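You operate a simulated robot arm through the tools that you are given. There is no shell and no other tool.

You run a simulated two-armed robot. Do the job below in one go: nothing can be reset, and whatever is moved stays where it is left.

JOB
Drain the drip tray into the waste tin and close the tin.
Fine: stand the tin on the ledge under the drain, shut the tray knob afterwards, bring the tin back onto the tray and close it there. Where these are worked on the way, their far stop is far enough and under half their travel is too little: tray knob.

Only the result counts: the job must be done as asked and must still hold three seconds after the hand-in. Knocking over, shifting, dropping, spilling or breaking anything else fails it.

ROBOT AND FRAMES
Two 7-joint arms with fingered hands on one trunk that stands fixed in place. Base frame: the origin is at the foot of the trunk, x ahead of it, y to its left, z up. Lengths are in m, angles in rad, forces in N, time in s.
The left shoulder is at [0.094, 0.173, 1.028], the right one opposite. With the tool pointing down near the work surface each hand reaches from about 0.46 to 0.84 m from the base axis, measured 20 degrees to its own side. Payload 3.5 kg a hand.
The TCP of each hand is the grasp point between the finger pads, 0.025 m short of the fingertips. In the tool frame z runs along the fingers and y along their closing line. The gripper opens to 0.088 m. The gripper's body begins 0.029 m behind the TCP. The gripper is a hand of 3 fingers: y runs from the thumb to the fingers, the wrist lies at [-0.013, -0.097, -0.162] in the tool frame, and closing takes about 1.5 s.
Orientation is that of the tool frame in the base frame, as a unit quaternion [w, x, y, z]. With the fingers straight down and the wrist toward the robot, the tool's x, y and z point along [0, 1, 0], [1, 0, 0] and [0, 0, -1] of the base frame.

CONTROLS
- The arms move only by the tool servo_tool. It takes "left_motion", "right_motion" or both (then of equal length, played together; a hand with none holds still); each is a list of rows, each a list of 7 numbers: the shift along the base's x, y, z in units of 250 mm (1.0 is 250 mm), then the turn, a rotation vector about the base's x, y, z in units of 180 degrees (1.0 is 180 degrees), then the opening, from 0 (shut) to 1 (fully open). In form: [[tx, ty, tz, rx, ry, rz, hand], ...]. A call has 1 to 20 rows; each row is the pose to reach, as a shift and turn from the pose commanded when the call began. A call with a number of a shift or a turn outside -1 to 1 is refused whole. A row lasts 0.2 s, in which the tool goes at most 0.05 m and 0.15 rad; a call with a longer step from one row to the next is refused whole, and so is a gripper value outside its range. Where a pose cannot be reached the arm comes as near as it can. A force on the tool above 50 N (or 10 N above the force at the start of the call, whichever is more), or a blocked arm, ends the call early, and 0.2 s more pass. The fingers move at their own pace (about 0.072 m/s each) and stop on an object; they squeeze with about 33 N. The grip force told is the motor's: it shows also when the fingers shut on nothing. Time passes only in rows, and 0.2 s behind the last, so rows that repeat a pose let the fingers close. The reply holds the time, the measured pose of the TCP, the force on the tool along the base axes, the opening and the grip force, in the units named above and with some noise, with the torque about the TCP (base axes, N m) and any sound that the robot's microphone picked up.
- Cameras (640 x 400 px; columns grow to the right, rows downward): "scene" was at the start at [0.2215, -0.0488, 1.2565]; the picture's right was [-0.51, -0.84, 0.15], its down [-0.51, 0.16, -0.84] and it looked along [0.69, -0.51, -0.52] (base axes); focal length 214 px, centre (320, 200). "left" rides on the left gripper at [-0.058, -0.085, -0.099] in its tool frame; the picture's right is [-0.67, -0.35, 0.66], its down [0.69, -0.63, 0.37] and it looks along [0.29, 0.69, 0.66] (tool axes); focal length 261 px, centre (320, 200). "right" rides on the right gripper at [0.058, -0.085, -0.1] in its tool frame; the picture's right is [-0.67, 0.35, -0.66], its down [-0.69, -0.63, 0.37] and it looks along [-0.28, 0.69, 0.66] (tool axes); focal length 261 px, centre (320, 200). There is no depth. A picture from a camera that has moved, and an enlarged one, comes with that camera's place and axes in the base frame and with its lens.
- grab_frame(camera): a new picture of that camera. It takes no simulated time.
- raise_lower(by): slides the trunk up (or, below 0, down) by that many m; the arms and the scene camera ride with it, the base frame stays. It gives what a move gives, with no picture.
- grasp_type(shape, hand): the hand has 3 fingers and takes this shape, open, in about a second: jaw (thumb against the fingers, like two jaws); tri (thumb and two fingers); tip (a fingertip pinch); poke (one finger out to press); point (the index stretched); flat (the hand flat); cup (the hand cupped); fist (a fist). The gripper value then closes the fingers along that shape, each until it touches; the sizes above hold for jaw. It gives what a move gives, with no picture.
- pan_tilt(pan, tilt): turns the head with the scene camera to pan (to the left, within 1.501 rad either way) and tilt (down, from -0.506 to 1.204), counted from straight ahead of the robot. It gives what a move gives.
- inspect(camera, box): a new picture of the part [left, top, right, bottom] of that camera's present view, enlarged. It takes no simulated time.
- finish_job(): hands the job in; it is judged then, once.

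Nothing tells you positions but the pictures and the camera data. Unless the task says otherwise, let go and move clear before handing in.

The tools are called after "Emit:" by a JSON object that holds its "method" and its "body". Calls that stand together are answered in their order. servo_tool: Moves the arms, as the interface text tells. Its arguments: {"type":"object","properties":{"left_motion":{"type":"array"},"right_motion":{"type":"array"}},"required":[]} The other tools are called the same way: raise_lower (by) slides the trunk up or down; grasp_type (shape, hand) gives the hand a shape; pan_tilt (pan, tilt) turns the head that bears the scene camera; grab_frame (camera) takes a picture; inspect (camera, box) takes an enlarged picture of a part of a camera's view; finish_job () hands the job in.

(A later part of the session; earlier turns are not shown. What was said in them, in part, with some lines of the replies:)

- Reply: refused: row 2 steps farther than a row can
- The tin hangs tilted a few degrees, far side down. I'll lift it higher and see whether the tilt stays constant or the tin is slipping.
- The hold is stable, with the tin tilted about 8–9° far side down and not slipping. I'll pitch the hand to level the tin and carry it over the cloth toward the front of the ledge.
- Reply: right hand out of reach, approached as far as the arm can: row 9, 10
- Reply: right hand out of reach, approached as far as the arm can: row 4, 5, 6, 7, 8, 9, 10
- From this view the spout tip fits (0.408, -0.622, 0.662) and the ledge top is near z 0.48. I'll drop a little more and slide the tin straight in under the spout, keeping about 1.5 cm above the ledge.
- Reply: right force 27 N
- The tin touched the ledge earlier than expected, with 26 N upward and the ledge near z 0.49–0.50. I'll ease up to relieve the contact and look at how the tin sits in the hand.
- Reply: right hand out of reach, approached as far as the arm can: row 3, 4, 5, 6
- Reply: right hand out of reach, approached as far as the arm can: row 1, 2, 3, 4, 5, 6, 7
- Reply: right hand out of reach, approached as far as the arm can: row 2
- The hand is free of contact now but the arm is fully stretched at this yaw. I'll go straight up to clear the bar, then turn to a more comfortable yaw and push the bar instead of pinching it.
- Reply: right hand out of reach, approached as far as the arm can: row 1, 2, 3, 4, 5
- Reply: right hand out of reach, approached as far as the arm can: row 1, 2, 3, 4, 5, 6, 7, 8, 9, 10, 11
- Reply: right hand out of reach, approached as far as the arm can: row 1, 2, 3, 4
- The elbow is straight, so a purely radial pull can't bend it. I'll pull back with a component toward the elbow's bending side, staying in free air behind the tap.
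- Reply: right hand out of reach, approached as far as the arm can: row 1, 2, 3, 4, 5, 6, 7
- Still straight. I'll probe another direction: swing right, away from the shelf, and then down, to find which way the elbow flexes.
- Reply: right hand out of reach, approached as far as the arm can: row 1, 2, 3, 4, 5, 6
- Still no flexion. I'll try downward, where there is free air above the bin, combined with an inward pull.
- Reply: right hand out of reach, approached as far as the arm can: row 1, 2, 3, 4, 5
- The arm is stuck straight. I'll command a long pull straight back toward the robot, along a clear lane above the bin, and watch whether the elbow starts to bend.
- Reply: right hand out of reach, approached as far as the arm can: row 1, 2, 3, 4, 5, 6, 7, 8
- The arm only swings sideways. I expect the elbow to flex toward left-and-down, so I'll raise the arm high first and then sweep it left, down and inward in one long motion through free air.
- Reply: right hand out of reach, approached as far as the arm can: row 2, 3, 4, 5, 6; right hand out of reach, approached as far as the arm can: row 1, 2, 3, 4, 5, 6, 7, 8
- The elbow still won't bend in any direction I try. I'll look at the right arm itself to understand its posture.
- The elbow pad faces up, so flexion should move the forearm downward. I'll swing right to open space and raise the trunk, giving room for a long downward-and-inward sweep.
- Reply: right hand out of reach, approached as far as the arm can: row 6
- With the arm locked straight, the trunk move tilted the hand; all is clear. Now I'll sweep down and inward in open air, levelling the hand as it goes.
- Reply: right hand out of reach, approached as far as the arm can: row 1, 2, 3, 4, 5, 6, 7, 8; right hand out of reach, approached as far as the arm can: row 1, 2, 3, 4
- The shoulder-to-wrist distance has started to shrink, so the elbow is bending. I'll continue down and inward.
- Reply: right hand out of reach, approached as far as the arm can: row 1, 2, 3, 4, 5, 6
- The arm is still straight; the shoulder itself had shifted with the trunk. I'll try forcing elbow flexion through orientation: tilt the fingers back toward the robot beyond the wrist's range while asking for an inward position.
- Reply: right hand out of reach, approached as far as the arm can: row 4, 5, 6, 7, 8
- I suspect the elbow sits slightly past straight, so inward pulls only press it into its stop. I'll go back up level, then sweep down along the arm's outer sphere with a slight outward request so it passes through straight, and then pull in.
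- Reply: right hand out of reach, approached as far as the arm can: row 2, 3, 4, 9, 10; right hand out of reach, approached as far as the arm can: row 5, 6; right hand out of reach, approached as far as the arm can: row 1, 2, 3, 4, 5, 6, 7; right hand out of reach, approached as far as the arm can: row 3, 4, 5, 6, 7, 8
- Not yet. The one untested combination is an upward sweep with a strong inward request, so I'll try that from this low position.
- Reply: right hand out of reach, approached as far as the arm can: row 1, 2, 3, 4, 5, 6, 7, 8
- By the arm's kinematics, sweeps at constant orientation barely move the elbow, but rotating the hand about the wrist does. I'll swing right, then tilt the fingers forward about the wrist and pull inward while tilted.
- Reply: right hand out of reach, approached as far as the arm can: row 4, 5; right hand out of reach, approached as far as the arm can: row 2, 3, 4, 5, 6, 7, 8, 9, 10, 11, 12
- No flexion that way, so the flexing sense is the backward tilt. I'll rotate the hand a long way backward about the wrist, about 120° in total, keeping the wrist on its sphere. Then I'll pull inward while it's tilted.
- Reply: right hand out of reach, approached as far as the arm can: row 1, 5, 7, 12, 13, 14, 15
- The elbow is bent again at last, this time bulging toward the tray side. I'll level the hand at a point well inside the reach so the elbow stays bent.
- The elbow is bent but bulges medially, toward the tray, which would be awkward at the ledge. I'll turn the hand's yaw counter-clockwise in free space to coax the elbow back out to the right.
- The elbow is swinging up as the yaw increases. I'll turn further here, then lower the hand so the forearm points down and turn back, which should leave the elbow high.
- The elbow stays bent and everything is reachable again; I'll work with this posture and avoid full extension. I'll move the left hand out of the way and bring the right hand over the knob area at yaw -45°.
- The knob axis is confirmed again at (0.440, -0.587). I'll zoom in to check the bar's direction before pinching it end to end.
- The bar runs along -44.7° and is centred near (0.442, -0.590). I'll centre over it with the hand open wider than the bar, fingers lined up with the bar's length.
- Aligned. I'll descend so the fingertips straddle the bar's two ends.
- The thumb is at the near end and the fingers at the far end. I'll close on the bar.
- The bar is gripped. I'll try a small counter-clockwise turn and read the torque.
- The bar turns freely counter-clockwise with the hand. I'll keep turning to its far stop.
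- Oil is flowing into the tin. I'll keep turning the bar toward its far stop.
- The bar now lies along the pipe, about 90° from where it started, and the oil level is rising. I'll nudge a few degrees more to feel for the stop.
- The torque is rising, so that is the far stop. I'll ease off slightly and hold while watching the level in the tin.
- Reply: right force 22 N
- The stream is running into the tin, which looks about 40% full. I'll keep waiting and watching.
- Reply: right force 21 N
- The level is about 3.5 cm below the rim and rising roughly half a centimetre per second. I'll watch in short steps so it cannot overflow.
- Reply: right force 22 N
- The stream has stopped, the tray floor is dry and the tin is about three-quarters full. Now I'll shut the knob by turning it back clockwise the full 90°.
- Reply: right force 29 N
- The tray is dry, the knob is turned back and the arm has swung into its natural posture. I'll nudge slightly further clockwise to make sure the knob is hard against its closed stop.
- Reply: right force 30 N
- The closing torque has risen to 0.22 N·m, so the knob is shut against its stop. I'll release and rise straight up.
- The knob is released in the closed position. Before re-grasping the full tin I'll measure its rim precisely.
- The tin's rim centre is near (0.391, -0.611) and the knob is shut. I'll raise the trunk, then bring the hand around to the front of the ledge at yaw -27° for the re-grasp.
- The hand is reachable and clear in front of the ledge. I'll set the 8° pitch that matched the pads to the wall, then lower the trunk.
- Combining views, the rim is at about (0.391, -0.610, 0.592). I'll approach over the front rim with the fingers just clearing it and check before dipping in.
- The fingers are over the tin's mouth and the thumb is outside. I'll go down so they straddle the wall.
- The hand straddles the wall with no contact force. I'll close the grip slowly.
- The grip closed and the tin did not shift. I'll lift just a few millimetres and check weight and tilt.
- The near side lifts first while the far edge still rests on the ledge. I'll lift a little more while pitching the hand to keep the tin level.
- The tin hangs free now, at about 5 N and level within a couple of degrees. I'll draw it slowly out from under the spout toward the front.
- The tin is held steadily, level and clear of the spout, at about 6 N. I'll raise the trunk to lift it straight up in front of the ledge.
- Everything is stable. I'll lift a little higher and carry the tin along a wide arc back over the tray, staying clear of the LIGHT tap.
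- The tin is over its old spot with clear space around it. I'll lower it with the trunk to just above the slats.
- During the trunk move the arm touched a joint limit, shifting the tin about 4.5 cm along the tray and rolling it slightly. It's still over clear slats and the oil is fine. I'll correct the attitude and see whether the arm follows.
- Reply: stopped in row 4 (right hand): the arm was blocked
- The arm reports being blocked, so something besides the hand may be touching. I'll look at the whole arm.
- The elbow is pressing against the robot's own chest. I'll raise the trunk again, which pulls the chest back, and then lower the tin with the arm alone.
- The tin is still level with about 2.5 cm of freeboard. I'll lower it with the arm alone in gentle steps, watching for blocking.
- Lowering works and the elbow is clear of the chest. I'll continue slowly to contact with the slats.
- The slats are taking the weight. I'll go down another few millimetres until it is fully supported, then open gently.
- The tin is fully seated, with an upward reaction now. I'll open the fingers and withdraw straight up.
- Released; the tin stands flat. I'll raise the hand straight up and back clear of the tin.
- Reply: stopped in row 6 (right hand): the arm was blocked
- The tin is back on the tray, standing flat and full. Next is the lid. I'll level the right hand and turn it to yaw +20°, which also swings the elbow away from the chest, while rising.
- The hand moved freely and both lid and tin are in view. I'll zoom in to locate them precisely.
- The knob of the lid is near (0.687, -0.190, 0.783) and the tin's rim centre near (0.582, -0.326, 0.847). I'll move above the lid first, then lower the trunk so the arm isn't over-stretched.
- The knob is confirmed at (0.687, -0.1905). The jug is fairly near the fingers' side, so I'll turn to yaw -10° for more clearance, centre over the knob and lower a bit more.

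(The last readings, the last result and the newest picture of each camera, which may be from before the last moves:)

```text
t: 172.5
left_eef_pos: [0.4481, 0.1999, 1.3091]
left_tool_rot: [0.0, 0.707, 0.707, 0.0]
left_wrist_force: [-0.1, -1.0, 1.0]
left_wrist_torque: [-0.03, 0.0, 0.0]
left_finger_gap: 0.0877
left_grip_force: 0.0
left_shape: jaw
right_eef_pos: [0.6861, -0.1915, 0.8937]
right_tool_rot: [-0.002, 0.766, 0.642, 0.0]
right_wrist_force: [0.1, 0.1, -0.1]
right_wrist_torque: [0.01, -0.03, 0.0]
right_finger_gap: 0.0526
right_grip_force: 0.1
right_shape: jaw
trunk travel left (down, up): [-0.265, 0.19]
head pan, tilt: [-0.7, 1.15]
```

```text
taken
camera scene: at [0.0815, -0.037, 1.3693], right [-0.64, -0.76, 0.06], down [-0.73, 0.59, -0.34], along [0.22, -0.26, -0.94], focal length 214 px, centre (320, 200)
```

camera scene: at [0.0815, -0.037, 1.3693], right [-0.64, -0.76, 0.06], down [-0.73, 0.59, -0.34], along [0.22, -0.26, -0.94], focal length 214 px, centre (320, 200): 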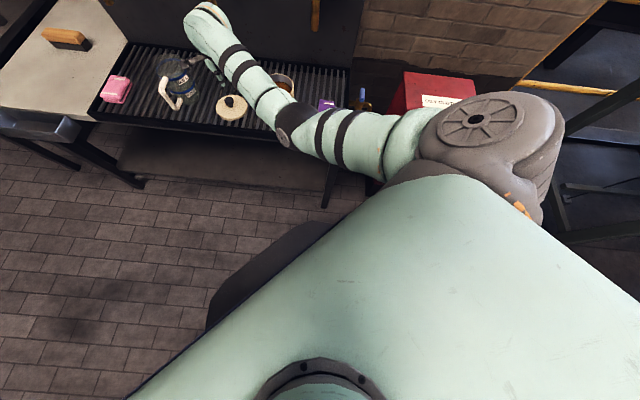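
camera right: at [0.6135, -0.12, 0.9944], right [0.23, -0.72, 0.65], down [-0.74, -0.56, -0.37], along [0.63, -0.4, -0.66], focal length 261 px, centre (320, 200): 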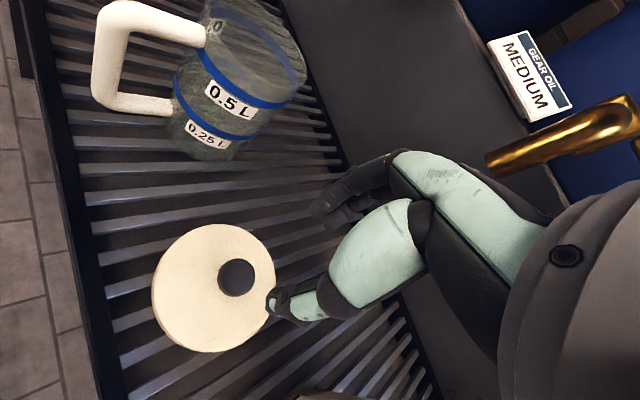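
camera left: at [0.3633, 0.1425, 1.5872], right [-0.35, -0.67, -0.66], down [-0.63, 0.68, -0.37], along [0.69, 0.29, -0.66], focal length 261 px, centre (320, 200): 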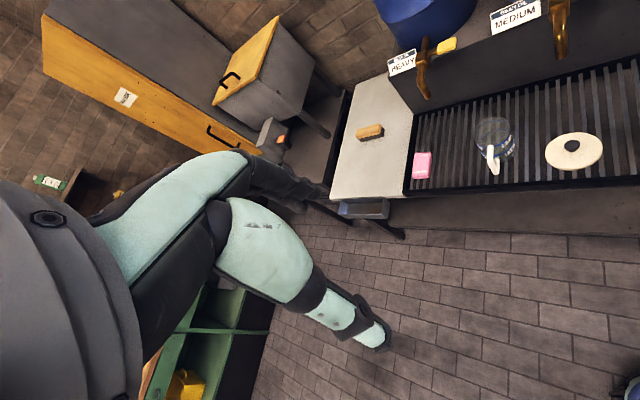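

The hand is centred over the knob with good clearance from the jug. I'll descend onto it.

Emit:
{"method": "servo_tool", "body": {"right_motion": [[0, 0, -0.08, 0, 0, 0, 0.6], [0, 0, -0.16, 0, 0, 0, 0.6], [0, 0, -0.24, 0, 0, 0, 0.6], [0, 0, -0.32, 0, 0, 0, 0.6], [0, 0, -0.375, 0, 0, 0, 0.6], [0, 0, -0.375, 0, 0, 0, 0.6]]}}

Emit:
{"method": "grab_frame", "body": {"camera": "right"}}

Emit:
{"method": "inspect", "body": {"camera": "right", "box": [200, 150, 400, 350]}}

```text
t: 173.9
left_eef_pos: [0.4477, 0.201, 1.3077]
left_tool_rot: [0.0, 0.707, 0.707, 0.0]
left_wrist_force: [-0.5, 0.1, -0.3]
left_wrist_torque: [0.02, -0.01, 0.02]
left_finger_gap: 0.0875
left_grip_force: 0.0
left_shape: jaw
right_eef_pos: [0.6867, -0.1931, 0.8003]
right_tool_rot: [-0.002, 0.766, 0.643, 0.0]
right_wrist_force: [0.6, 0.1, -0.3]
right_wrist_torque: [0.03, 0.0, 0.03]
right_finger_gap: 0.0524
right_grip_force: 0.0
right_shape: jaw
trunk travel left (down, up): [-0.265, 0.19]
head pan, tilt: [-0.7, 1.15]
```

```text
taken
camera right: at [0.6133, -0.1215, 0.9006], right [0.23, -0.72, 0.65], down [-0.74, -0.56, -0.37], along [0.63, -0.4, -0.66], focal length 261 px, centre (320, 200)
```

right: 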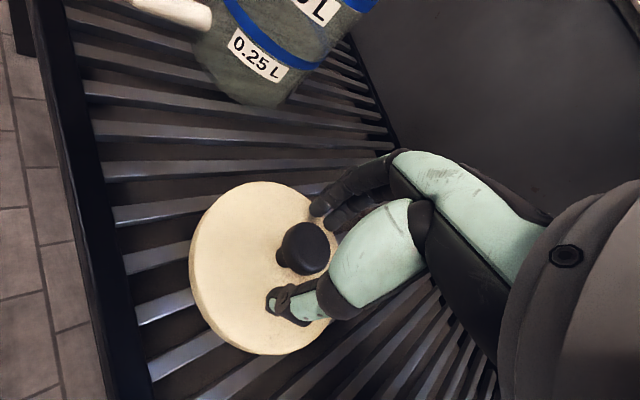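

```text
2.00 times, centred on (300, 250) of right
camera zoom: at [0.6133, -0.1215, 0.9006], right [0.23, -0.72, 0.65], down [-0.74, -0.56, -0.37], along [0.63, -0.4, -0.66], focal length 521 px, centre (360, 100)
```

zoom: 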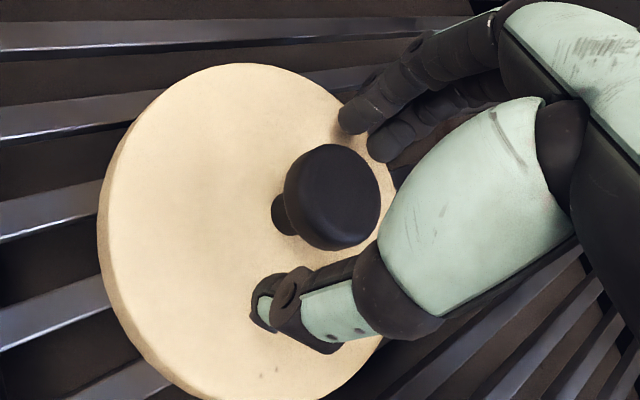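

The knob is centred between thumb and fingers. I'll lower a few millimetres more and close on it.

Emit:
{"method": "servo_tool", "body": {"right_motion": [[0, 0, -0.012, 0, 0, 0, 0.6], [0, 0, -0.016, 0, 0, 0, 0.4], [0, 0, -0.016, 0, 0, 0, 0.2], [0, 0, -0.016, 0, 0, 0, 0], [0, 0, -0.016, 0, 0, 0, 0], [0, 0, -0.016, 0, 0, 0, 0], [0, 0, -0.016, 0, 0, 0, 0]]}}

Emit:
{"method": "inspect", "body": {"camera": "right", "box": [200, 150, 400, 350]}}

```text
t: 175.5
left_eef_pos: [0.4494, 0.2002, 1.3071]
left_tool_rot: [-0.001, 0.707, 0.707, 0.0]
left_wrist_force: [0.1, -0.1, 0.5]
left_wrist_torque: [-0.01, 0.05, 0.01]
left_finger_gap: 0.0874
left_grip_force: 0.0
left_shape: jaw
right_eef_pos: [0.688, -0.1913, 0.7959]
right_tool_rot: [-0.002, 0.766, 0.643, 0.0]
right_wrist_force: [0.9, -0.4, 0.1]
right_wrist_torque: [-0.02, -0.06, 0.01]
right_finger_gap: 0.0201
right_grip_force: 33.0
right_shape: jaw
trunk travel left (down, up): [-0.265, 0.19]
head pan, tilt: [-0.7, 1.15]
```

```text
2.00 times, centred on (300, 250) of right
camera zoom: at [0.614, -0.1205, 0.8966], right [0.23, -0.72, 0.65], down [-0.74, -0.56, -0.37], along [0.63, -0.4, -0.66], focal length 521 px, centre (360, 100)
```

zoom: 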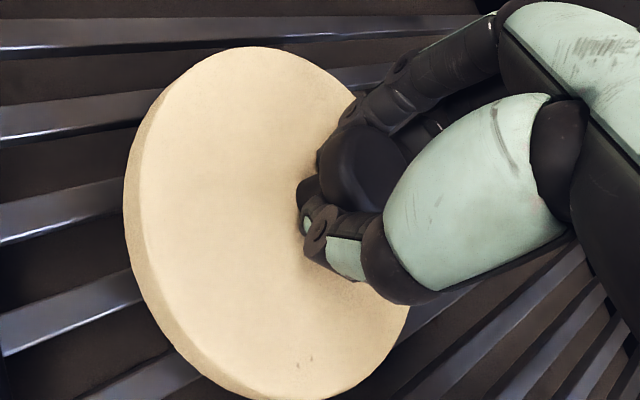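

The fingers closed under the cap and the lid seems to have shifted in the grip. I'll look from other views.

Emit:
{"method": "pan_tilt", "body": {"pan": -0.5, "tilt": 0.7}}

Emit:
{"method": "grab_frame", "body": {"camera": "scene"}}

Emit:
{"method": "grab_frame", "body": {"camera": "right"}}

Emit:
{"method": "grab_frame", "body": {"camera": "left"}}

```text
t: 176.4
left_eef_pos: [0.4491, 0.2001, 1.3066]
left_tool_rot: [0.001, 0.708, 0.707, 0.0]
left_wrist_force: [-0.1, -0.2, 1.0]
left_wrist_torque: [0.0, 0.01, 0.0]
left_finger_gap: 0.0878
left_grip_force: 0.0
left_shape: jaw
right_eef_pos: [0.6863, -0.1912, 0.7963]
right_tool_rot: [-0.003, 0.766, 0.643, 0.001]
right_wrist_force: [0.0, 0.3, 0.8]
right_wrist_torque: [-0.04, -0.05, -0.03]
right_finger_gap: 0.02
right_grip_force: 33.2
right_shape: jaw
trunk travel left (down, up): [-0.265, 0.19]
head pan, tilt: [-0.499, 0.7]
```

```text
taken
camera scene: at [0.1138, -0.0393, 1.3994], right [-0.48, -0.88, 0.05], down [-0.64, 0.31, -0.71], along [0.61, -0.37, -0.71], focal length 214 px, centre (320, 200)
```

scene: 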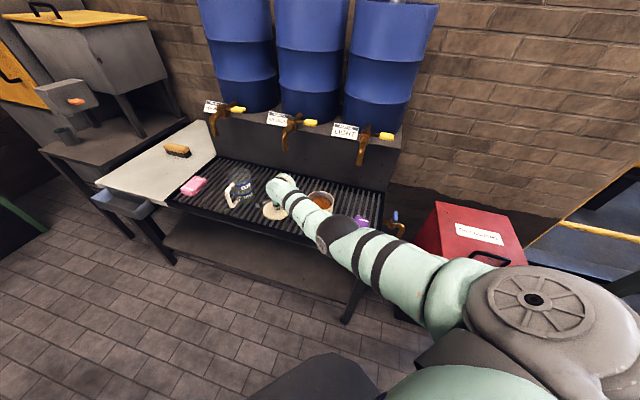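

```text
taken
camera right: at [0.614, -0.1205, 0.8965], right [0.23, -0.72, 0.65], down [-0.74, -0.56, -0.37], along [0.63, -0.4, -0.66], focal length 261 px, centre (320, 200)
```

right: 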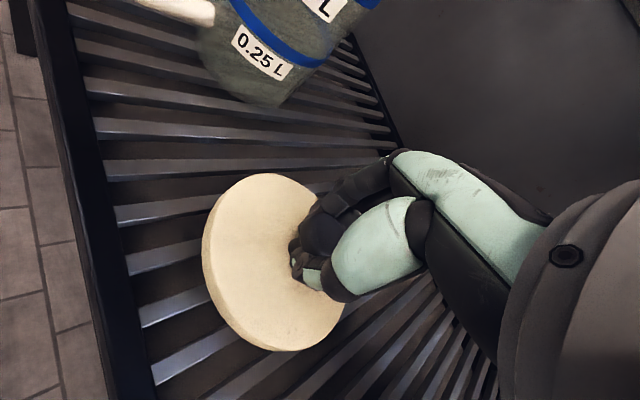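

```text
taken
camera left: at [0.3634, 0.1426, 1.4071], right [-0.35, -0.67, -0.66], down [-0.63, 0.69, -0.37], along [0.69, 0.28, -0.66], focal length 261 px, centre (320, 200)
```

left: 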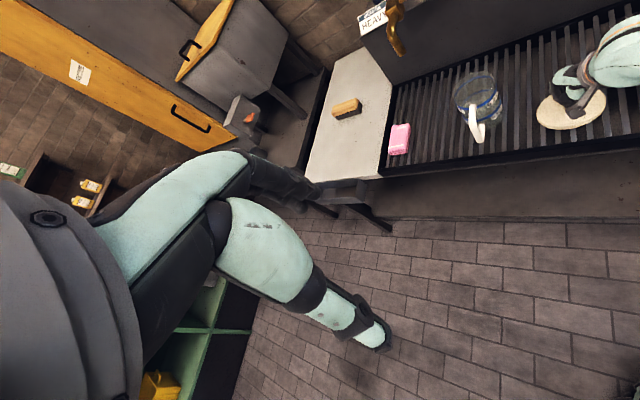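

Emit:
{"method": "servo_tool", "body": {"right_motion": [[0, 0, 0.04, 0, 0, 0, 0], [0, 0, 0.1, 0, 0, 0, 0], [0, 0, 0.18, 0, 0, 0, 0], [0, 0, 0.28, 0, 0, 0, 0], [0, 0, 0.38, 0, 0, 0, 0], [0, 0, 0.48, 0, 0, 0, 0], [0, 0, 0.48, 0, 0, 0, 0]]}}

Emit:
{"method": "grab_frame", "body": {"camera": "right"}}

Emit:
{"method": "inspect", "body": {"camera": "scene", "box": [230, 150, 350, 230]}}

Emit:
{"method": "inspect", "body": {"camera": "left", "box": [480, 20, 640, 140]}}

```text
t: 178.0
left_eef_pos: [0.4483, 0.1997, 1.3077]
left_tool_rot: [0.0, 0.707, 0.707, 0.0]
left_wrist_force: [0.0, -0.4, 0.1]
left_wrist_torque: [-0.01, 0.01, -0.02]
left_finger_gap: 0.0875
left_grip_force: 0.1
left_shape: jaw
right_eef_pos: [0.6887, -0.1918, 0.9135]
right_tool_rot: [-0.003, 0.766, 0.643, -0.001]
right_wrist_force: [0.2, -0.5, 0.3]
right_wrist_torque: [0.02, -0.02, 0.01]
right_finger_gap: 0.0204
right_grip_force: 33.1
right_shape: jaw
trunk travel left (down, up): [-0.265, 0.19]
head pan, tilt: [-0.499, 0.7]
```

```text
taken
camera right: at [0.6151, -0.1203, 1.0146], right [0.23, -0.72, 0.65], down [-0.74, -0.56, -0.36], along [0.63, -0.4, -0.67], focal length 261 px, centre (320, 200)
```

right: 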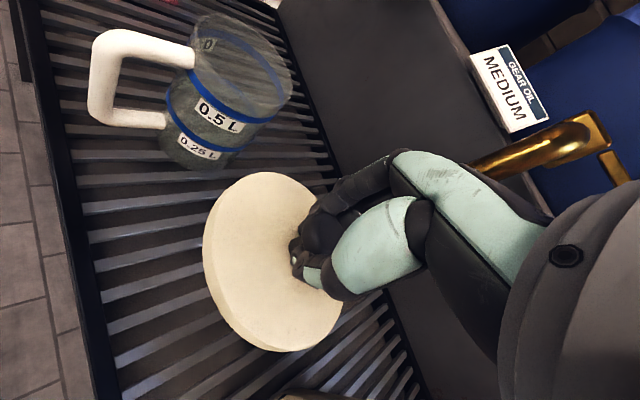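

```text
5.00 times, centred on (290, 190) of scene
camera zoom: at [0.1142, -0.0395, 1.3994], right [-0.48, -0.88, 0.05], down [-0.64, 0.31, -0.71], along [0.61, -0.37, -0.71], focal length 1072 px, centre (470, 250)
```

zoom: 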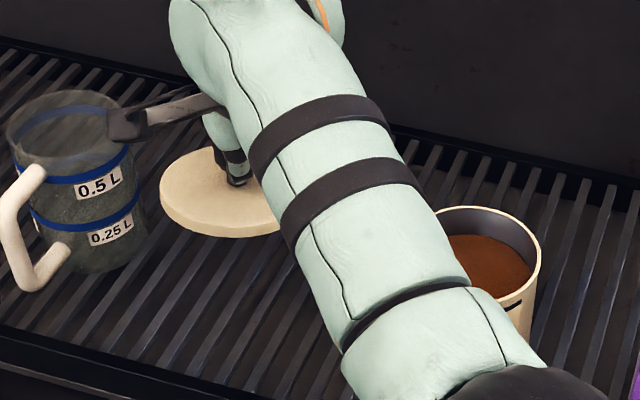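

```text
3.33 times, centred on (560, 80) of left
camera zoom: at [0.3637, 0.1424, 1.407], right [-0.35, -0.67, -0.66], down [-0.63, 0.69, -0.37], along [0.69, 0.28, -0.66], focal length 869 px, centre (-480, 600)
```

zoom: 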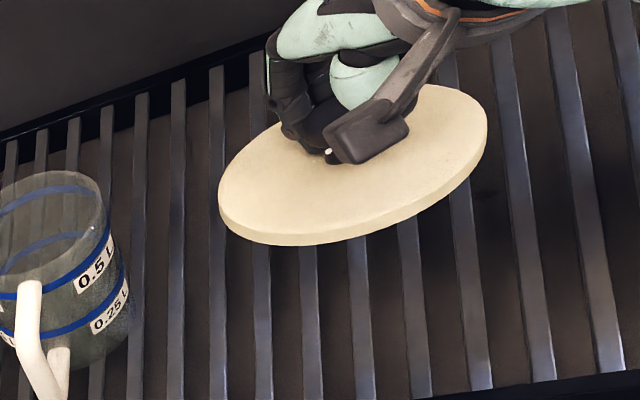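

The lid hangs nearly level and centred in the grip. I'll carry it over the tin at a safe height, turning the wrist to keep the elbow away from the chest.

Emit:
{"method": "servo_tool", "body": {"right_motion": [[0, 0, 0.08, 0, 0, 0.02, 0], [-0.04, -0.05, 0.14, 0, 0, 0.05, 0], [-0.09, -0.11, 0.18, 0, 0, 0.08, 0], [-0.15, -0.19, 0.18, 0, 0, 0.11, 0], [-0.22, -0.27, 0.18, 0, 0, 0.14, 0], [-0.28, -0.35, 0.18, 0, 0, 0.17, 0], [-0.34, -0.43, 0.18, 0, 0, 0.2, 0], [-0.39, -0.49, 0.18, 0, 0, 0.2, 0], [-0.42, -0.525, 0.18, 0, 0, 0.2, 0], [-0.427, -0.535, 0.18, 0, 0, 0.2, 0], [-0.427, -0.535, 0.18, 0, 0, 0.2, 0]]}}

Emit:
{"method": "grab_frame", "body": {"camera": "right"}}

Emit:
{"method": "grab_frame", "body": {"camera": "scene"}}

```text
t: 180.4
left_eef_pos: [0.4485, 0.1994, 1.3081]
left_tool_rot: [0.001, 0.707, 0.707, 0.0]
left_wrist_force: [0.6, 0.3, 0.3]
left_wrist_torque: [0.03, 0.0, -0.03]
left_finger_gap: 0.0877
left_grip_force: 0.1
left_shape: jaw
right_eef_pos: [0.5815, -0.3245, 0.9606]
right_tool_rot: [-0.003, 0.53, 0.848, -0.001]
right_wrist_force: [-0.5, -0.2, 0.0]
right_wrist_torque: [0.03, 0.0, 0.02]
right_finger_gap: 0.0196
right_grip_force: 33.3
right_shape: jaw
trunk travel left (down, up): [-0.265, 0.19]
head pan, tilt: [-0.499, 0.7]
```

```text
taken
camera right: at [0.4797, -0.3102, 1.0617], right [0.61, -0.45, 0.65], down [-0.27, -0.89, -0.37], along [0.75, 0.05, -0.66], focal length 261 px, centre (320, 200)
```

right: 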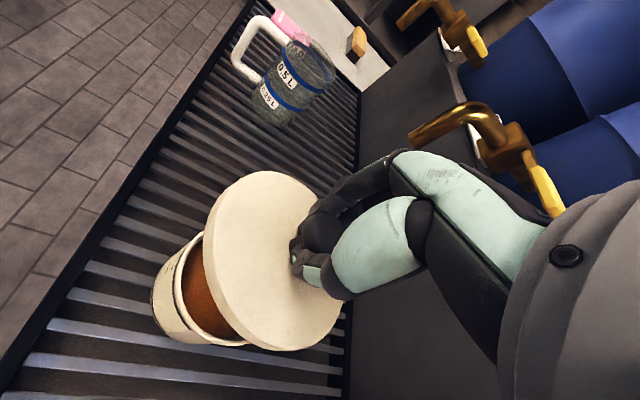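

```text
taken
camera scene: at [0.114, -0.0394, 1.3995], right [-0.48, -0.88, 0.05], down [-0.64, 0.31, -0.71], along [0.61, -0.37, -0.71], focal length 214 px, centre (320, 200)
```

scene: 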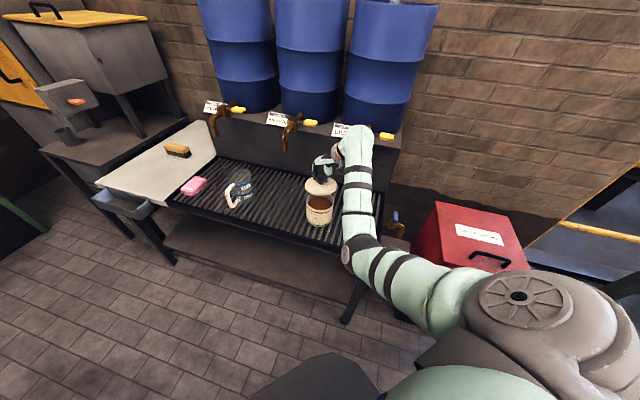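

The lid is above the tin. I'll zoom to measure lid against rim.

Emit:
{"method": "inspect", "body": {"camera": "scene", "box": [280, 140, 380, 240]}}

Emit:
{"method": "inspect", "body": {"camera": "right", "box": [130, 150, 370, 370]}}

Emit:
{"method": "grab_frame", "body": {"camera": "left"}}

```text
4.00 times, centred on (330, 190) of scene
camera zoom: at [0.114, -0.0394, 1.3995], right [-0.48, -0.88, 0.05], down [-0.64, 0.31, -0.71], along [0.61, -0.37, -0.71], focal length 858 px, centre (280, 240)
```

zoom: 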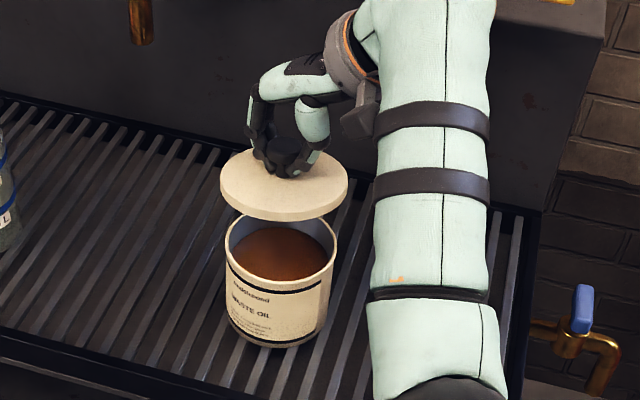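

```text
1.82 times, centred on (250, 260) of right
camera zoom: at [0.4797, -0.3102, 1.0617], right [0.61, -0.45, 0.65], down [-0.27, -0.89, -0.37], along [0.75, 0.05, -0.66], focal length 474 px, centre (447, 91)
```

zoom: 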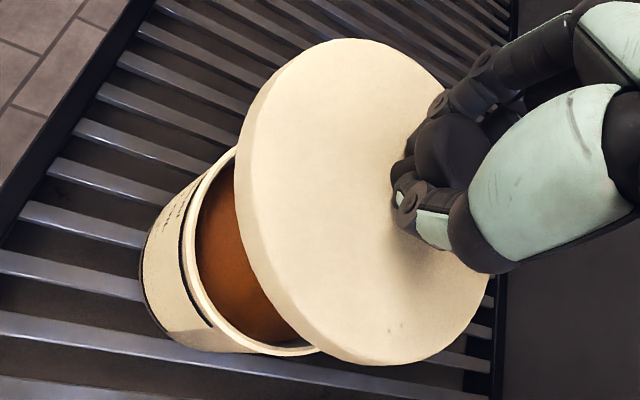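

```text
taken
camera left: at [0.3635, 0.1425, 1.4071], right [-0.35, -0.67, -0.66], down [-0.63, 0.69, -0.37], along [0.69, 0.28, -0.66], focal length 261 px, centre (320, 200)
```

left: 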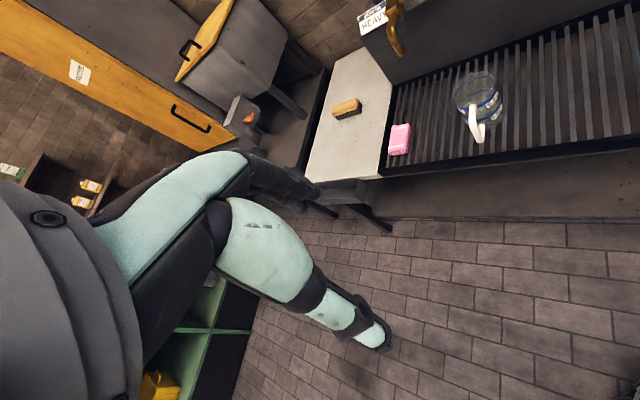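

The lid is tilted about 10° about the grip axis and sits roughly 4–5 mm toward the robot relative to the rim. I'll correct the tilt, shift slightly and come lower to re-check.

Emit:
{"method": "servo_tool", "body": {"right_motion": [[0.005, -0.002, -0.02, -0.017, -0.0081, 0, 0], [0.01, -0.003, -0.06, -0.034, -0.0162, 0, 0], [0.016, -0.004, -0.12, -0.05, -0.0243, 0, 0], [0.016, -0.004, -0.18, -0.05, -0.0243, 0, 0], [0.016, -0.004, -0.22, -0.05, -0.0243, 0, 0], [0.016, -0.004, -0.22, -0.05, -0.0243, 0, 0]]}}

Emit:
{"method": "inspect", "body": {"camera": "scene", "box": [280, 150, 360, 230]}}

Emit:
{"method": "inspect", "body": {"camera": "right", "box": [130, 150, 370, 370]}}

```text
t: 181.8
left_eef_pos: [0.4486, 0.1997, 1.3081]
left_tool_rot: [0.0, 0.708, 0.707, 0.0]
left_wrist_force: [-0.8, -0.3, 0.4]
left_wrist_torque: [0.0, 0.04, -0.02]
left_finger_gap: 0.0877
left_grip_force: 0.2
left_shape: jaw
right_eef_pos: [0.5853, -0.3249, 0.9042]
right_tool_rot: [0.071, 0.528, 0.845, -0.048]
right_wrist_force: [0.5, -0.2, -0.8]
right_wrist_torque: [0.0, 0.02, -0.04]
right_finger_gap: 0.0197
right_grip_force: 32.9
right_shape: jaw
trunk travel left (down, up): [-0.265, 0.19]
head pan, tilt: [-0.499, 0.7]
```

```text
5.00 times, centred on (320, 190) of scene
camera zoom: at [0.114, -0.0394, 1.3995], right [-0.48, -0.88, 0.05], down [-0.64, 0.31, -0.71], along [0.61, -0.37, -0.71], focal length 1072 px, centre (320, 250)
```

zoom: 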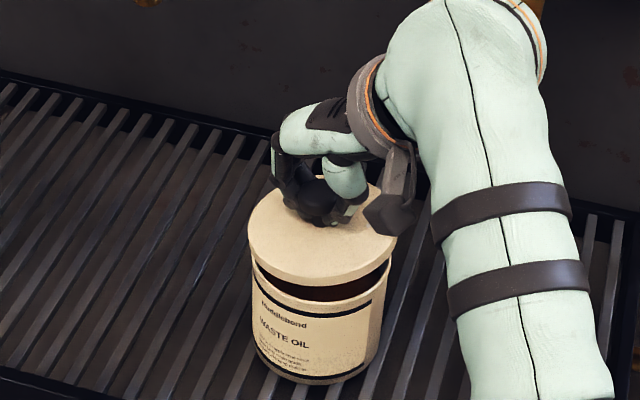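

```text
1.82 times, centred on (250, 260) of right
camera zoom: at [0.476, -0.2952, 0.9946], right [0.56, -0.34, 0.76], down [-0.24, -0.94, -0.24], along [0.79, -0.05, -0.61], focal length 474 px, centre (447, 91)
```

zoom: 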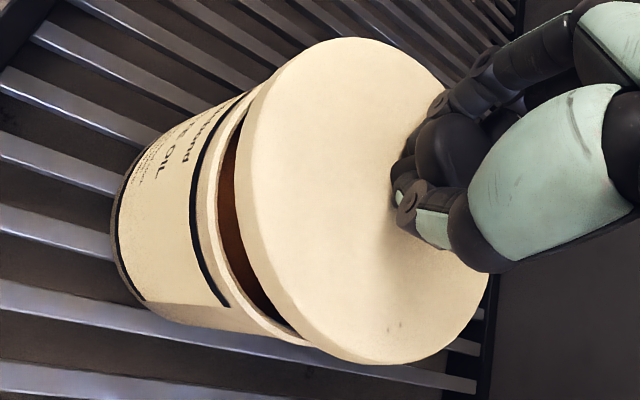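

The lid is level now. I'll zoom in tighter to measure the remaining offset between lid and rim.

Emit:
{"method": "inspect", "body": {"camera": "scene", "box": [300, 175, 345, 220]}}

Emit:
{"method": "inspect", "body": {"camera": "right", "box": [180, 150, 320, 360]}}

```text
8.89 times, centred on (322, 198) of scene
camera zoom: at [0.114, -0.0394, 1.3995], right [-0.48, -0.88, 0.05], down [-0.64, 0.31, -0.71], along [0.61, -0.37, -0.71], focal length 1906 px, centre (298, 222)
```

zoom: 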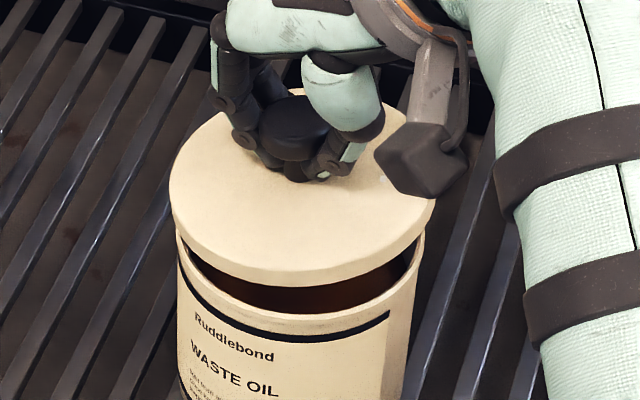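

```text
1.90 times, centred on (250, 255) of right
camera zoom: at [0.476, -0.2952, 0.9946], right [0.56, -0.34, 0.76], down [-0.24, -0.94, -0.24], along [0.79, -0.05, -0.61], focal length 496 px, centre (453, 95)
```

zoom: 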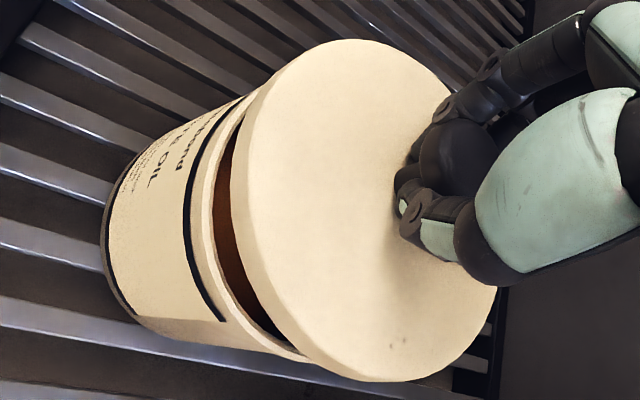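

Lid and rim are aligned within about 2 mm. I'll lower slowly toward the rim.

Emit:
{"method": "servo_tool", "body": {"right_motion": [[0.002, -0.008, -0.02, 0, 0, 0, 0], [0.002, -0.008, -0.04, 0, 0, 0, 0], [0.002, -0.008, -0.055, 0, 0, 0, 0], [0.002, -0.008, -0.055, 0, 0, 0, 0]]}}

Emit:
{"method": "inspect", "body": {"camera": "scene", "box": [300, 175, 345, 220]}}

Emit:
{"method": "inspect", "body": {"camera": "right", "box": [150, 150, 350, 370]}}

```text
t: 182.8
left_eef_pos: [0.4484, 0.2001, 1.3069]
left_tool_rot: [0.001, 0.707, 0.707, 0.0]
left_wrist_force: [0.1, -0.6, 0.6]
left_wrist_torque: [0.02, 0.01, 0.01]
left_finger_gap: 0.0878
left_grip_force: 0.0
left_shape: jaw
right_eef_pos: [0.5831, -0.3278, 0.8923]
right_tool_rot: [0.071, 0.528, 0.845, -0.048]
right_wrist_force: [1.4, -0.6, -0.4]
right_wrist_torque: [0.01, 0.03, 0.01]
right_finger_gap: 0.0193
right_grip_force: 33.3
right_shape: jaw
trunk travel left (down, up): [-0.265, 0.19]
head pan, tilt: [-0.499, 0.7]
```

```text
8.89 times, centred on (322, 198) of scene
camera zoom: at [0.114, -0.0394, 1.3995], right [-0.48, -0.88, 0.05], down [-0.64, 0.31, -0.71], along [0.61, -0.37, -0.71], focal length 1906 px, centre (298, 222)
```

zoom: 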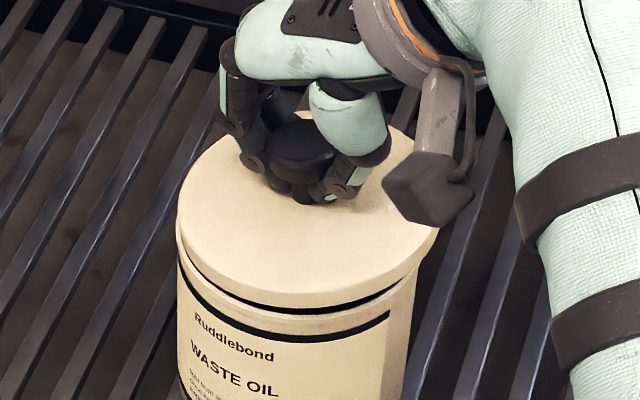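

```text
1.82 times, centred on (250, 260) of right
camera zoom: at [0.4752, -0.2988, 0.9814], right [0.56, -0.34, 0.76], down [-0.24, -0.94, -0.24], along [0.79, -0.05, -0.61], focal length 474 px, centre (447, 91)
```

zoom: 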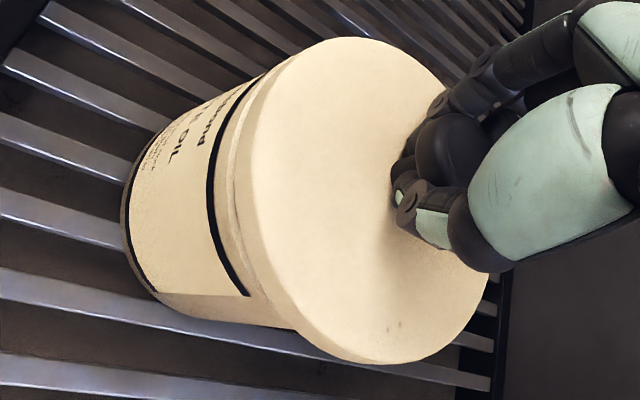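

The lid is about 3 mm to the right of centre. I'll shift it back and keep lowering gently.

Emit:
{"method": "servo_tool", "body": {"right_motion": [[0.006, 0.01, 0, 0, 0, 0, 0], [0.006, 0.01, -0.012, 0, 0, 0, 0], [0.006, 0.01, -0.02, 0, 0, 0, 0], [0.006, 0.01, -0.02, 0, 0, 0, 0]]}}

Emit:
{"method": "inspect", "body": {"camera": "scene", "box": [300, 175, 345, 220]}}

Emit:
{"method": "inspect", "body": {"camera": "right", "box": [150, 150, 350, 370]}}

```text
t: 183.8
left_eef_pos: [0.4486, 0.2005, 1.3074]
left_tool_rot: [0.0, 0.708, 0.707, 0.0]
left_wrist_force: [0.5, 0.0, 0.3]
left_wrist_torque: [0.04, -0.01, 0.02]
left_finger_gap: 0.0879
left_grip_force: 0.1
left_shape: jaw
right_eef_pos: [0.5873, -0.3251, 0.8885]
right_tool_rot: [0.07, 0.528, 0.845, -0.047]
right_wrist_force: [0.1, -0.5, -0.1]
right_wrist_torque: [0.01, 0.03, -0.02]
right_finger_gap: 0.0194
right_grip_force: 33.1
right_shape: jaw
trunk travel left (down, up): [-0.265, 0.19]
head pan, tilt: [-0.499, 0.7]
```

```text
8.89 times, centred on (322, 198) of scene
camera zoom: at [0.114, -0.0393, 1.3995], right [-0.48, -0.88, 0.05], down [-0.64, 0.31, -0.71], along [0.61, -0.37, -0.71], focal length 1906 px, centre (298, 222)
```

zoom: 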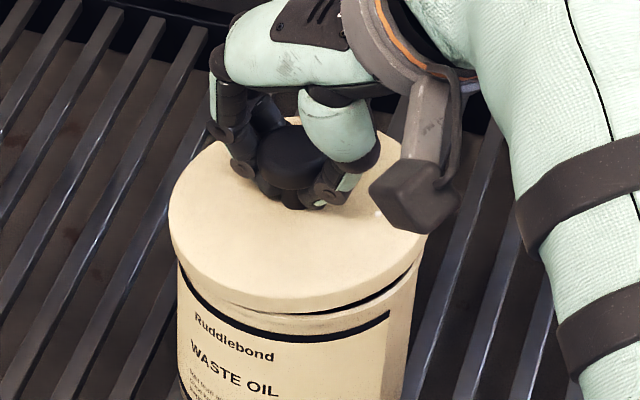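

```text
1.82 times, centred on (250, 260) of right
camera zoom: at [0.4784, -0.2963, 0.9766], right [0.56, -0.34, 0.76], down [-0.24, -0.94, -0.24], along [0.79, -0.05, -0.61], focal length 474 px, centre (447, 91)
```

zoom: 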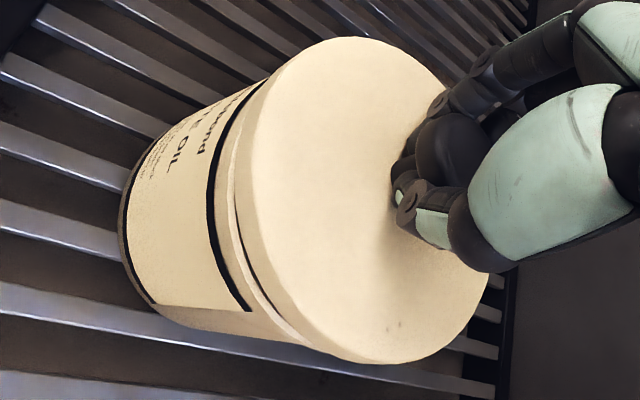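

The lid is now centred with an even overhang and a small gap on one side. I'll continue down in small steps until it seats.

Emit:
{"method": "servo_tool", "body": {"right_motion": [[0, 0, -0.008, 0, 0, 0, 0], [0, 0, -0.016, 0, 0, 0, 0], [0, 0, -0.024, 0, 0, 0, 0], [0, 0, -0.024, 0, 0, 0, 0]]}}

Emit:
{"method": "inspect", "body": {"camera": "scene", "box": [300, 175, 345, 220]}}

Emit:
{"method": "inspect", "body": {"camera": "right", "box": [150, 150, 350, 370]}}

```text
t: 184.8
left_eef_pos: [0.4477, 0.1997, 1.3082]
left_tool_rot: [0.0, 0.707, 0.707, -0.001]
left_wrist_force: [-0.7, -0.3, 0.0]
left_wrist_torque: [-0.03, 0.03, 0.01]
left_finger_gap: 0.0878
left_grip_force: 0.0
left_shape: jaw
right_eef_pos: [0.5851, -0.3262, 0.8812]
right_tool_rot: [0.072, 0.528, 0.845, -0.047]
right_wrist_force: [-0.1, -0.9, 2.5]
right_wrist_torque: [0.11, -0.12, 0.0]
right_finger_gap: 0.0194
right_grip_force: 32.3
right_shape: jaw
trunk travel left (down, up): [-0.265, 0.19]
head pan, tilt: [-0.499, 0.7]
```

```text
8.89 times, centred on (322, 198) of scene
camera zoom: at [0.1134, -0.0393, 1.3996], right [-0.48, -0.88, 0.05], down [-0.64, 0.31, -0.71], along [0.61, -0.37, -0.71], focal length 1906 px, centre (298, 222)
```

zoom: 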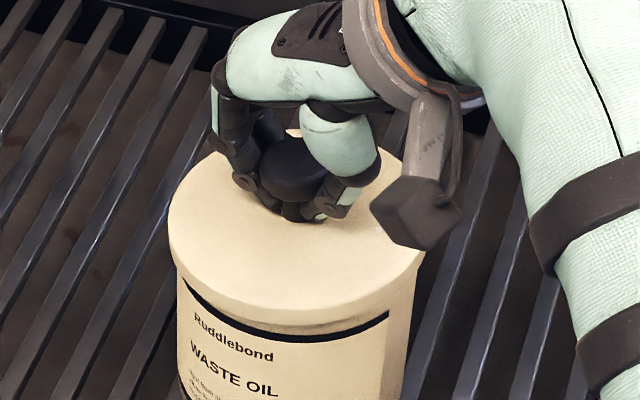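

```text
1.82 times, centred on (250, 260) of right
camera zoom: at [0.4767, -0.2964, 0.9705], right [0.56, -0.34, 0.76], down [-0.24, -0.94, -0.24], along [0.79, -0.05, -0.61], focal length 474 px, centre (447, 91)
```

zoom: 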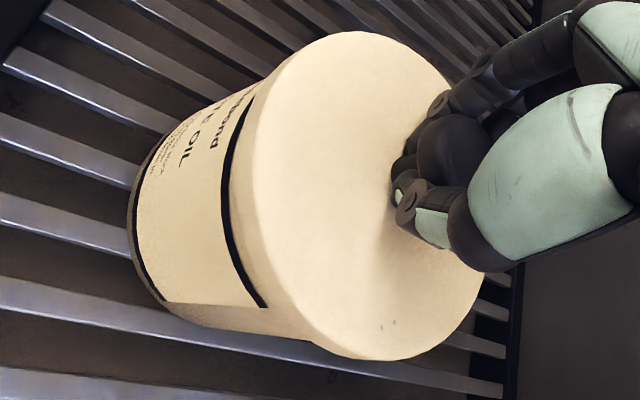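

The lid touches the rim now (2.5 N). I'll press down a touch more to seat it.

Emit:
{"method": "servo_tool", "body": {"right_motion": [[0, 0, -0.006, 0, 0, 0, 0], [0, 0, -0.012, 0, 0, 0, 0], [0, 0, -0.016, 0, 0, 0, 0], [0, 0, -0.016, 0, 0, 0, 0]]}}

Emit:
{"method": "inspect", "body": {"camera": "scene", "box": [300, 175, 345, 220]}}

Emit:
{"method": "inspect", "body": {"camera": "right", "box": [150, 150, 350, 370]}}

```text
t: 185.8
left_eef_pos: [0.4465, 0.1998, 1.3086]
left_tool_rot: [0.001, 0.707, 0.708, 0.0]
left_wrist_force: [0.5, 0.6, -0.3]
left_wrist_torque: [0.01, -0.01, 0.01]
left_finger_gap: 0.0876
left_grip_force: 0.0
left_shape: jaw
right_eef_pos: [0.5839, -0.3262, 0.8785]
right_tool_rot: [0.072, 0.528, 0.845, -0.047]
right_wrist_force: [-0.8, -1.8, 12.2]
right_wrist_torque: [0.3, -0.43, 0.01]
right_finger_gap: 0.0196
right_grip_force: 33.1
right_shape: jaw
trunk travel left (down, up): [-0.265, 0.19]
head pan, tilt: [-0.499, 0.7]
heard: snap
```

```text
8.89 times, centred on (322, 198) of scene
camera zoom: at [0.1116, -0.0389, 1.3998], right [-0.48, -0.88, 0.05], down [-0.64, 0.31, -0.71], along [0.61, -0.37, -0.7], focal length 1906 px, centre (298, 222)
```

zoom: 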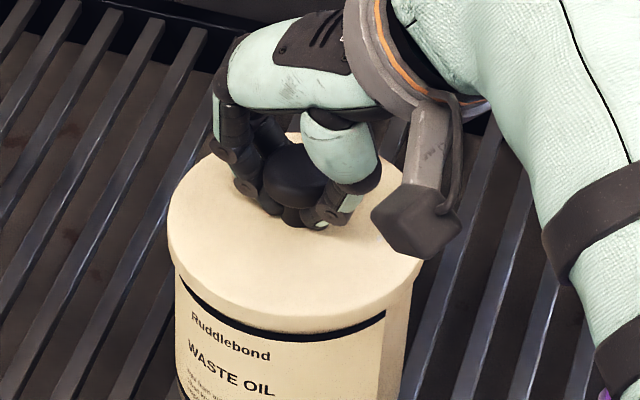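

```text
1.82 times, centred on (250, 260) of right
camera zoom: at [0.4758, -0.297, 0.9669], right [0.55, -0.34, 0.76], down [-0.24, -0.94, -0.24], along [0.8, -0.05, -0.6], focal length 474 px, centre (447, 91)
```

zoom: 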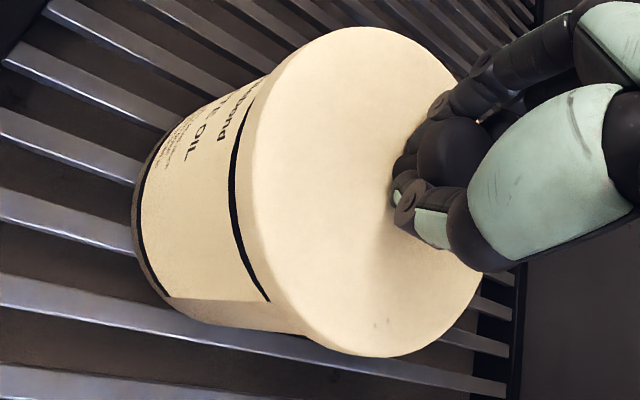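

A snap was heard: the lid has clicked on. I'll ease the pressure, open the fingers and rise clear.

Emit:
{"method": "servo_tool", "body": {"right_motion": [[0, 0, 0.006, 0, 0, 0, 0], [0, 0, 0.008, 0, 0, 0, 0.2], [0, 0, 0.008, 0, 0, 0, 0.4], [0, 0, 0.008, 0, 0, 0, 0.6], [0, 0, 0.008, 0, 0, 0, 0.7], [0, 0, 0.008, 0, 0, 0, 0.7]]}}

Emit:
{"method": "inspect", "body": {"camera": "scene", "box": [300, 165, 355, 220]}}

Emit:
{"method": "inspect", "body": {"camera": "right", "box": [200, 150, 400, 350]}}

```text
t: 187.2
left_eef_pos: [0.4458, 0.2005, 1.308]
left_tool_rot: [0.001, 0.707, 0.707, 0.0]
left_wrist_force: [-0.3, -0.4, 0.2]
left_wrist_torque: [0.0, -0.01, -0.03]
left_finger_gap: 0.0876
left_grip_force: 0.0
left_shape: jaw
right_eef_pos: [0.5851, -0.3263, 0.8808]
right_tool_rot: [0.072, 0.529, 0.845, -0.045]
right_wrist_force: [-4.5, -1.7, 11.5]
right_wrist_torque: [0.13, -0.2, 0.06]
right_finger_gap: 0.0574
right_grip_force: 0.0
right_shape: jaw
trunk travel left (down, up): [-0.265, 0.19]
head pan, tilt: [-0.499, 0.7]
```

```text
7.27 times, centred on (328, 192) of scene
camera zoom: at [0.1111, -0.0386, 1.3998], right [-0.48, -0.88, 0.05], down [-0.64, 0.31, -0.71], along [0.61, -0.37, -0.7], focal length 1560 px, centre (266, 254)
```

zoom: 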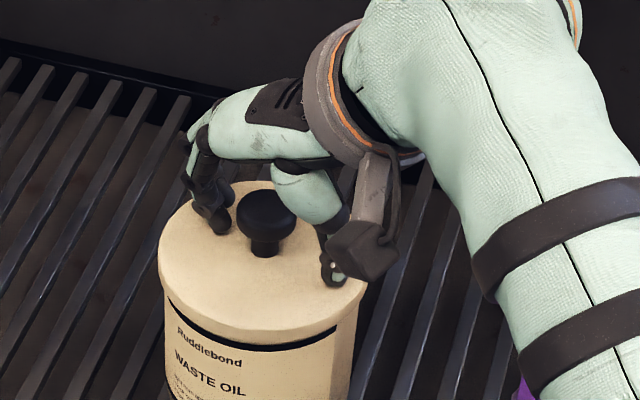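

```text
2.00 times, centred on (300, 250) of right
camera zoom: at [0.4755, -0.2968, 0.9688], right [0.55, -0.34, 0.76], down [-0.24, -0.94, -0.24], along [0.8, -0.05, -0.6], focal length 521 px, centre (360, 100)
```

zoom: 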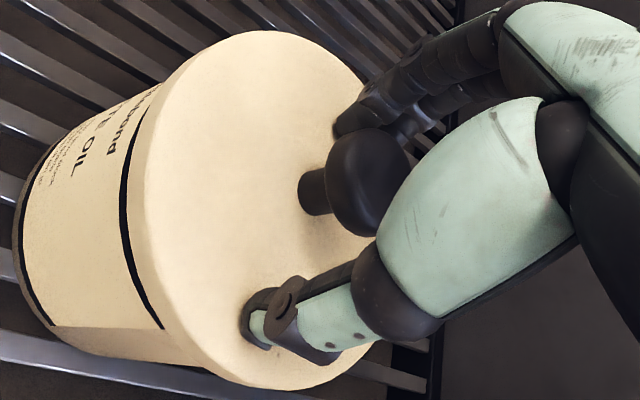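

The knob is free; a fingertip rests on the lid. I'll rise straight up.

Emit:
{"method": "servo_tool", "body": {"right_motion": [[0, 0, 0.02, 0, 0, 0, 0.7], [0, 0, 0.06, 0, 0, 0, 0.7], [0, 0, 0.12, 0, 0, 0, 0.7], [0, 0, 0.2, 0, 0, 0, 0.7], [0, 0, 0.3, 0, 0, 0, 0.7], [0, 0, 0.42, 0, 0, 0, 0.7], [0, 0, 0.54, 0, 0, 0, 0.7], [0, 0, 0.66, 0, 0, 0, 0.7]]}}

Emit:
{"method": "grab_frame", "body": {"camera": "scene"}}

Emit:
{"method": "grab_frame", "body": {"camera": "right"}}

Emit:
{"method": "inspect", "body": {"camera": "scene", "box": [280, 150, 420, 250]}}

```text
t: 189.0
left_eef_pos: [0.4481, 0.1994, 1.3072]
left_tool_rot: [0.0, 0.707, 0.707, 0.0]
left_wrist_force: [0.8, 0.0, 0.3]
left_wrist_torque: [0.02, 0.0, 0.01]
left_finger_gap: 0.0878
left_grip_force: 0.0
left_shape: jaw
right_eef_pos: [0.5807, -0.3257, 1.0435]
right_tool_rot: [0.071, 0.528, 0.845, -0.048]
right_wrist_force: [-0.5, 0.0, -0.3]
right_wrist_torque: [0.0, -0.05, 0.03]
right_finger_gap: 0.0613
right_grip_force: 0.1
right_shape: jaw
trunk travel left (down, up): [-0.265, 0.19]
head pan, tilt: [-0.499, 0.7]
```

```text
taken
camera scene: at [0.1134, -0.0393, 1.3995], right [-0.48, -0.88, 0.05], down [-0.64, 0.31, -0.71], along [0.61, -0.37, -0.71], focal length 214 px, centre (320, 200)
```

scene: 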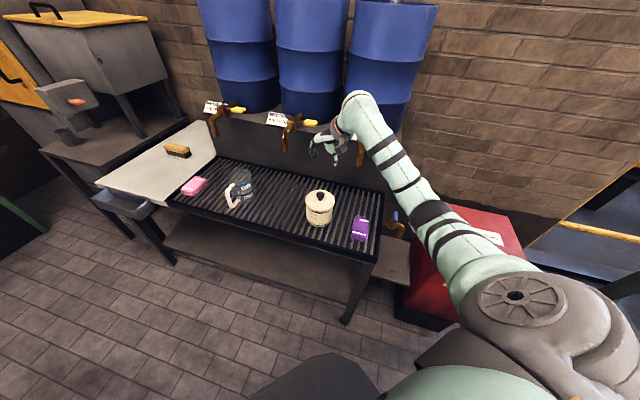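

```text
taken
camera right: at [0.4726, -0.2969, 1.1327], right [0.56, -0.34, 0.76], down [-0.24, -0.94, -0.24], along [0.79, -0.05, -0.61], focal length 261 px, centre (320, 200)
```

right: 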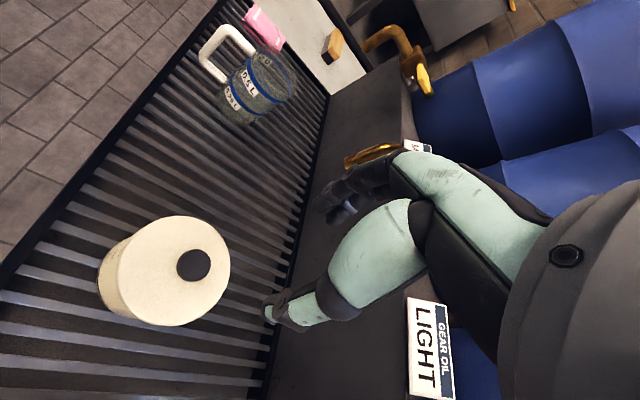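

```text
4.00 times, centred on (350, 200) of scene
camera zoom: at [0.1134, -0.0393, 1.3995], right [-0.48, -0.88, 0.05], down [-0.64, 0.31, -0.71], along [0.61, -0.37, -0.71], focal length 858 px, centre (200, 200)
```

zoom: 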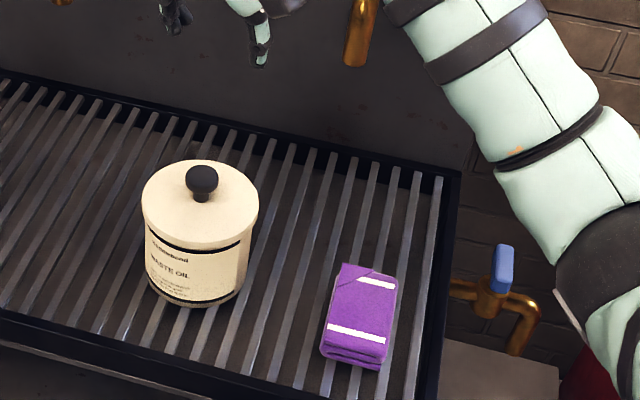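

The tin stands on the tray with its lid on, the knob's bar is back across the pipe, and the hand is clear. I'll do one last check on the knob, ledge and tray.

Emit:
{"method": "inspect", "body": {"camera": "scene", "box": [365, 195, 435, 255]}}

Emit:
{"method": "inspect", "body": {"camera": "scene", "box": [150, 130, 400, 280]}}

```text
6.67 times, centred on (400, 225) of scene
camera zoom: at [0.1134, -0.0393, 1.3995], right [-0.48, -0.88, 0.05], down [-0.64, 0.31, -0.71], along [0.61, -0.37, -0.71], focal length 1430 px, centre (-213, 33)
```

zoom: 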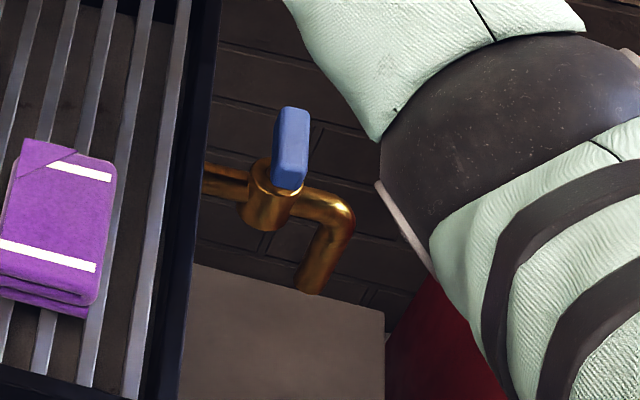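

```text
2.56 times, centred on (275, 205) of scene
camera zoom: at [0.1134, -0.0393, 1.3995], right [-0.48, -0.88, 0.05], down [-0.64, 0.31, -0.71], along [0.61, -0.37, -0.71], focal length 549 px, centre (435, 187)
```

zoom: 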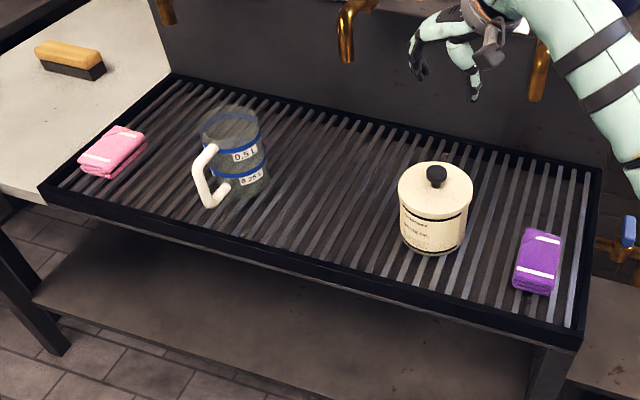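

The tray is drained and the knob is shut. The tin is closed and standing level on the tray, everything else looks undisturbed, and both hands are empty and clear. I'm handing the job in.

Emit:
{"method": "finish_job", "body": {}}

```text
The job is handed in.
```

The job is handed in: the drip tray is drained into the waste tin, and the tin is closed and back on the tray. I haven't seen the result of the judging.

- **Draining:** I stood the tin on the ledge under the spout and turned the tray knob about 90° to its far stop. I waited until the stream stopped and the tray floor looked dry, with the oil about 2 cm below the rim.
- **Knob:** I turned it back until it pressed against its closed stop. In the last picture the bar lies across the pipe as it did at the start.
- **Tin:** I carried it back level, with no spill visible, and set it down close to where it began, a few centimetres off. The lid snapped on.
- **Surroundings:** In the last pictures the cloths, jug and brush look undisturbed. The right hand lightly brushed what I took to be the side of the tray's right end, beside the tap, once while I was positioning it at the knob. Nothing appeared to move.

Both hands were empty and clear of everything when I handed in.
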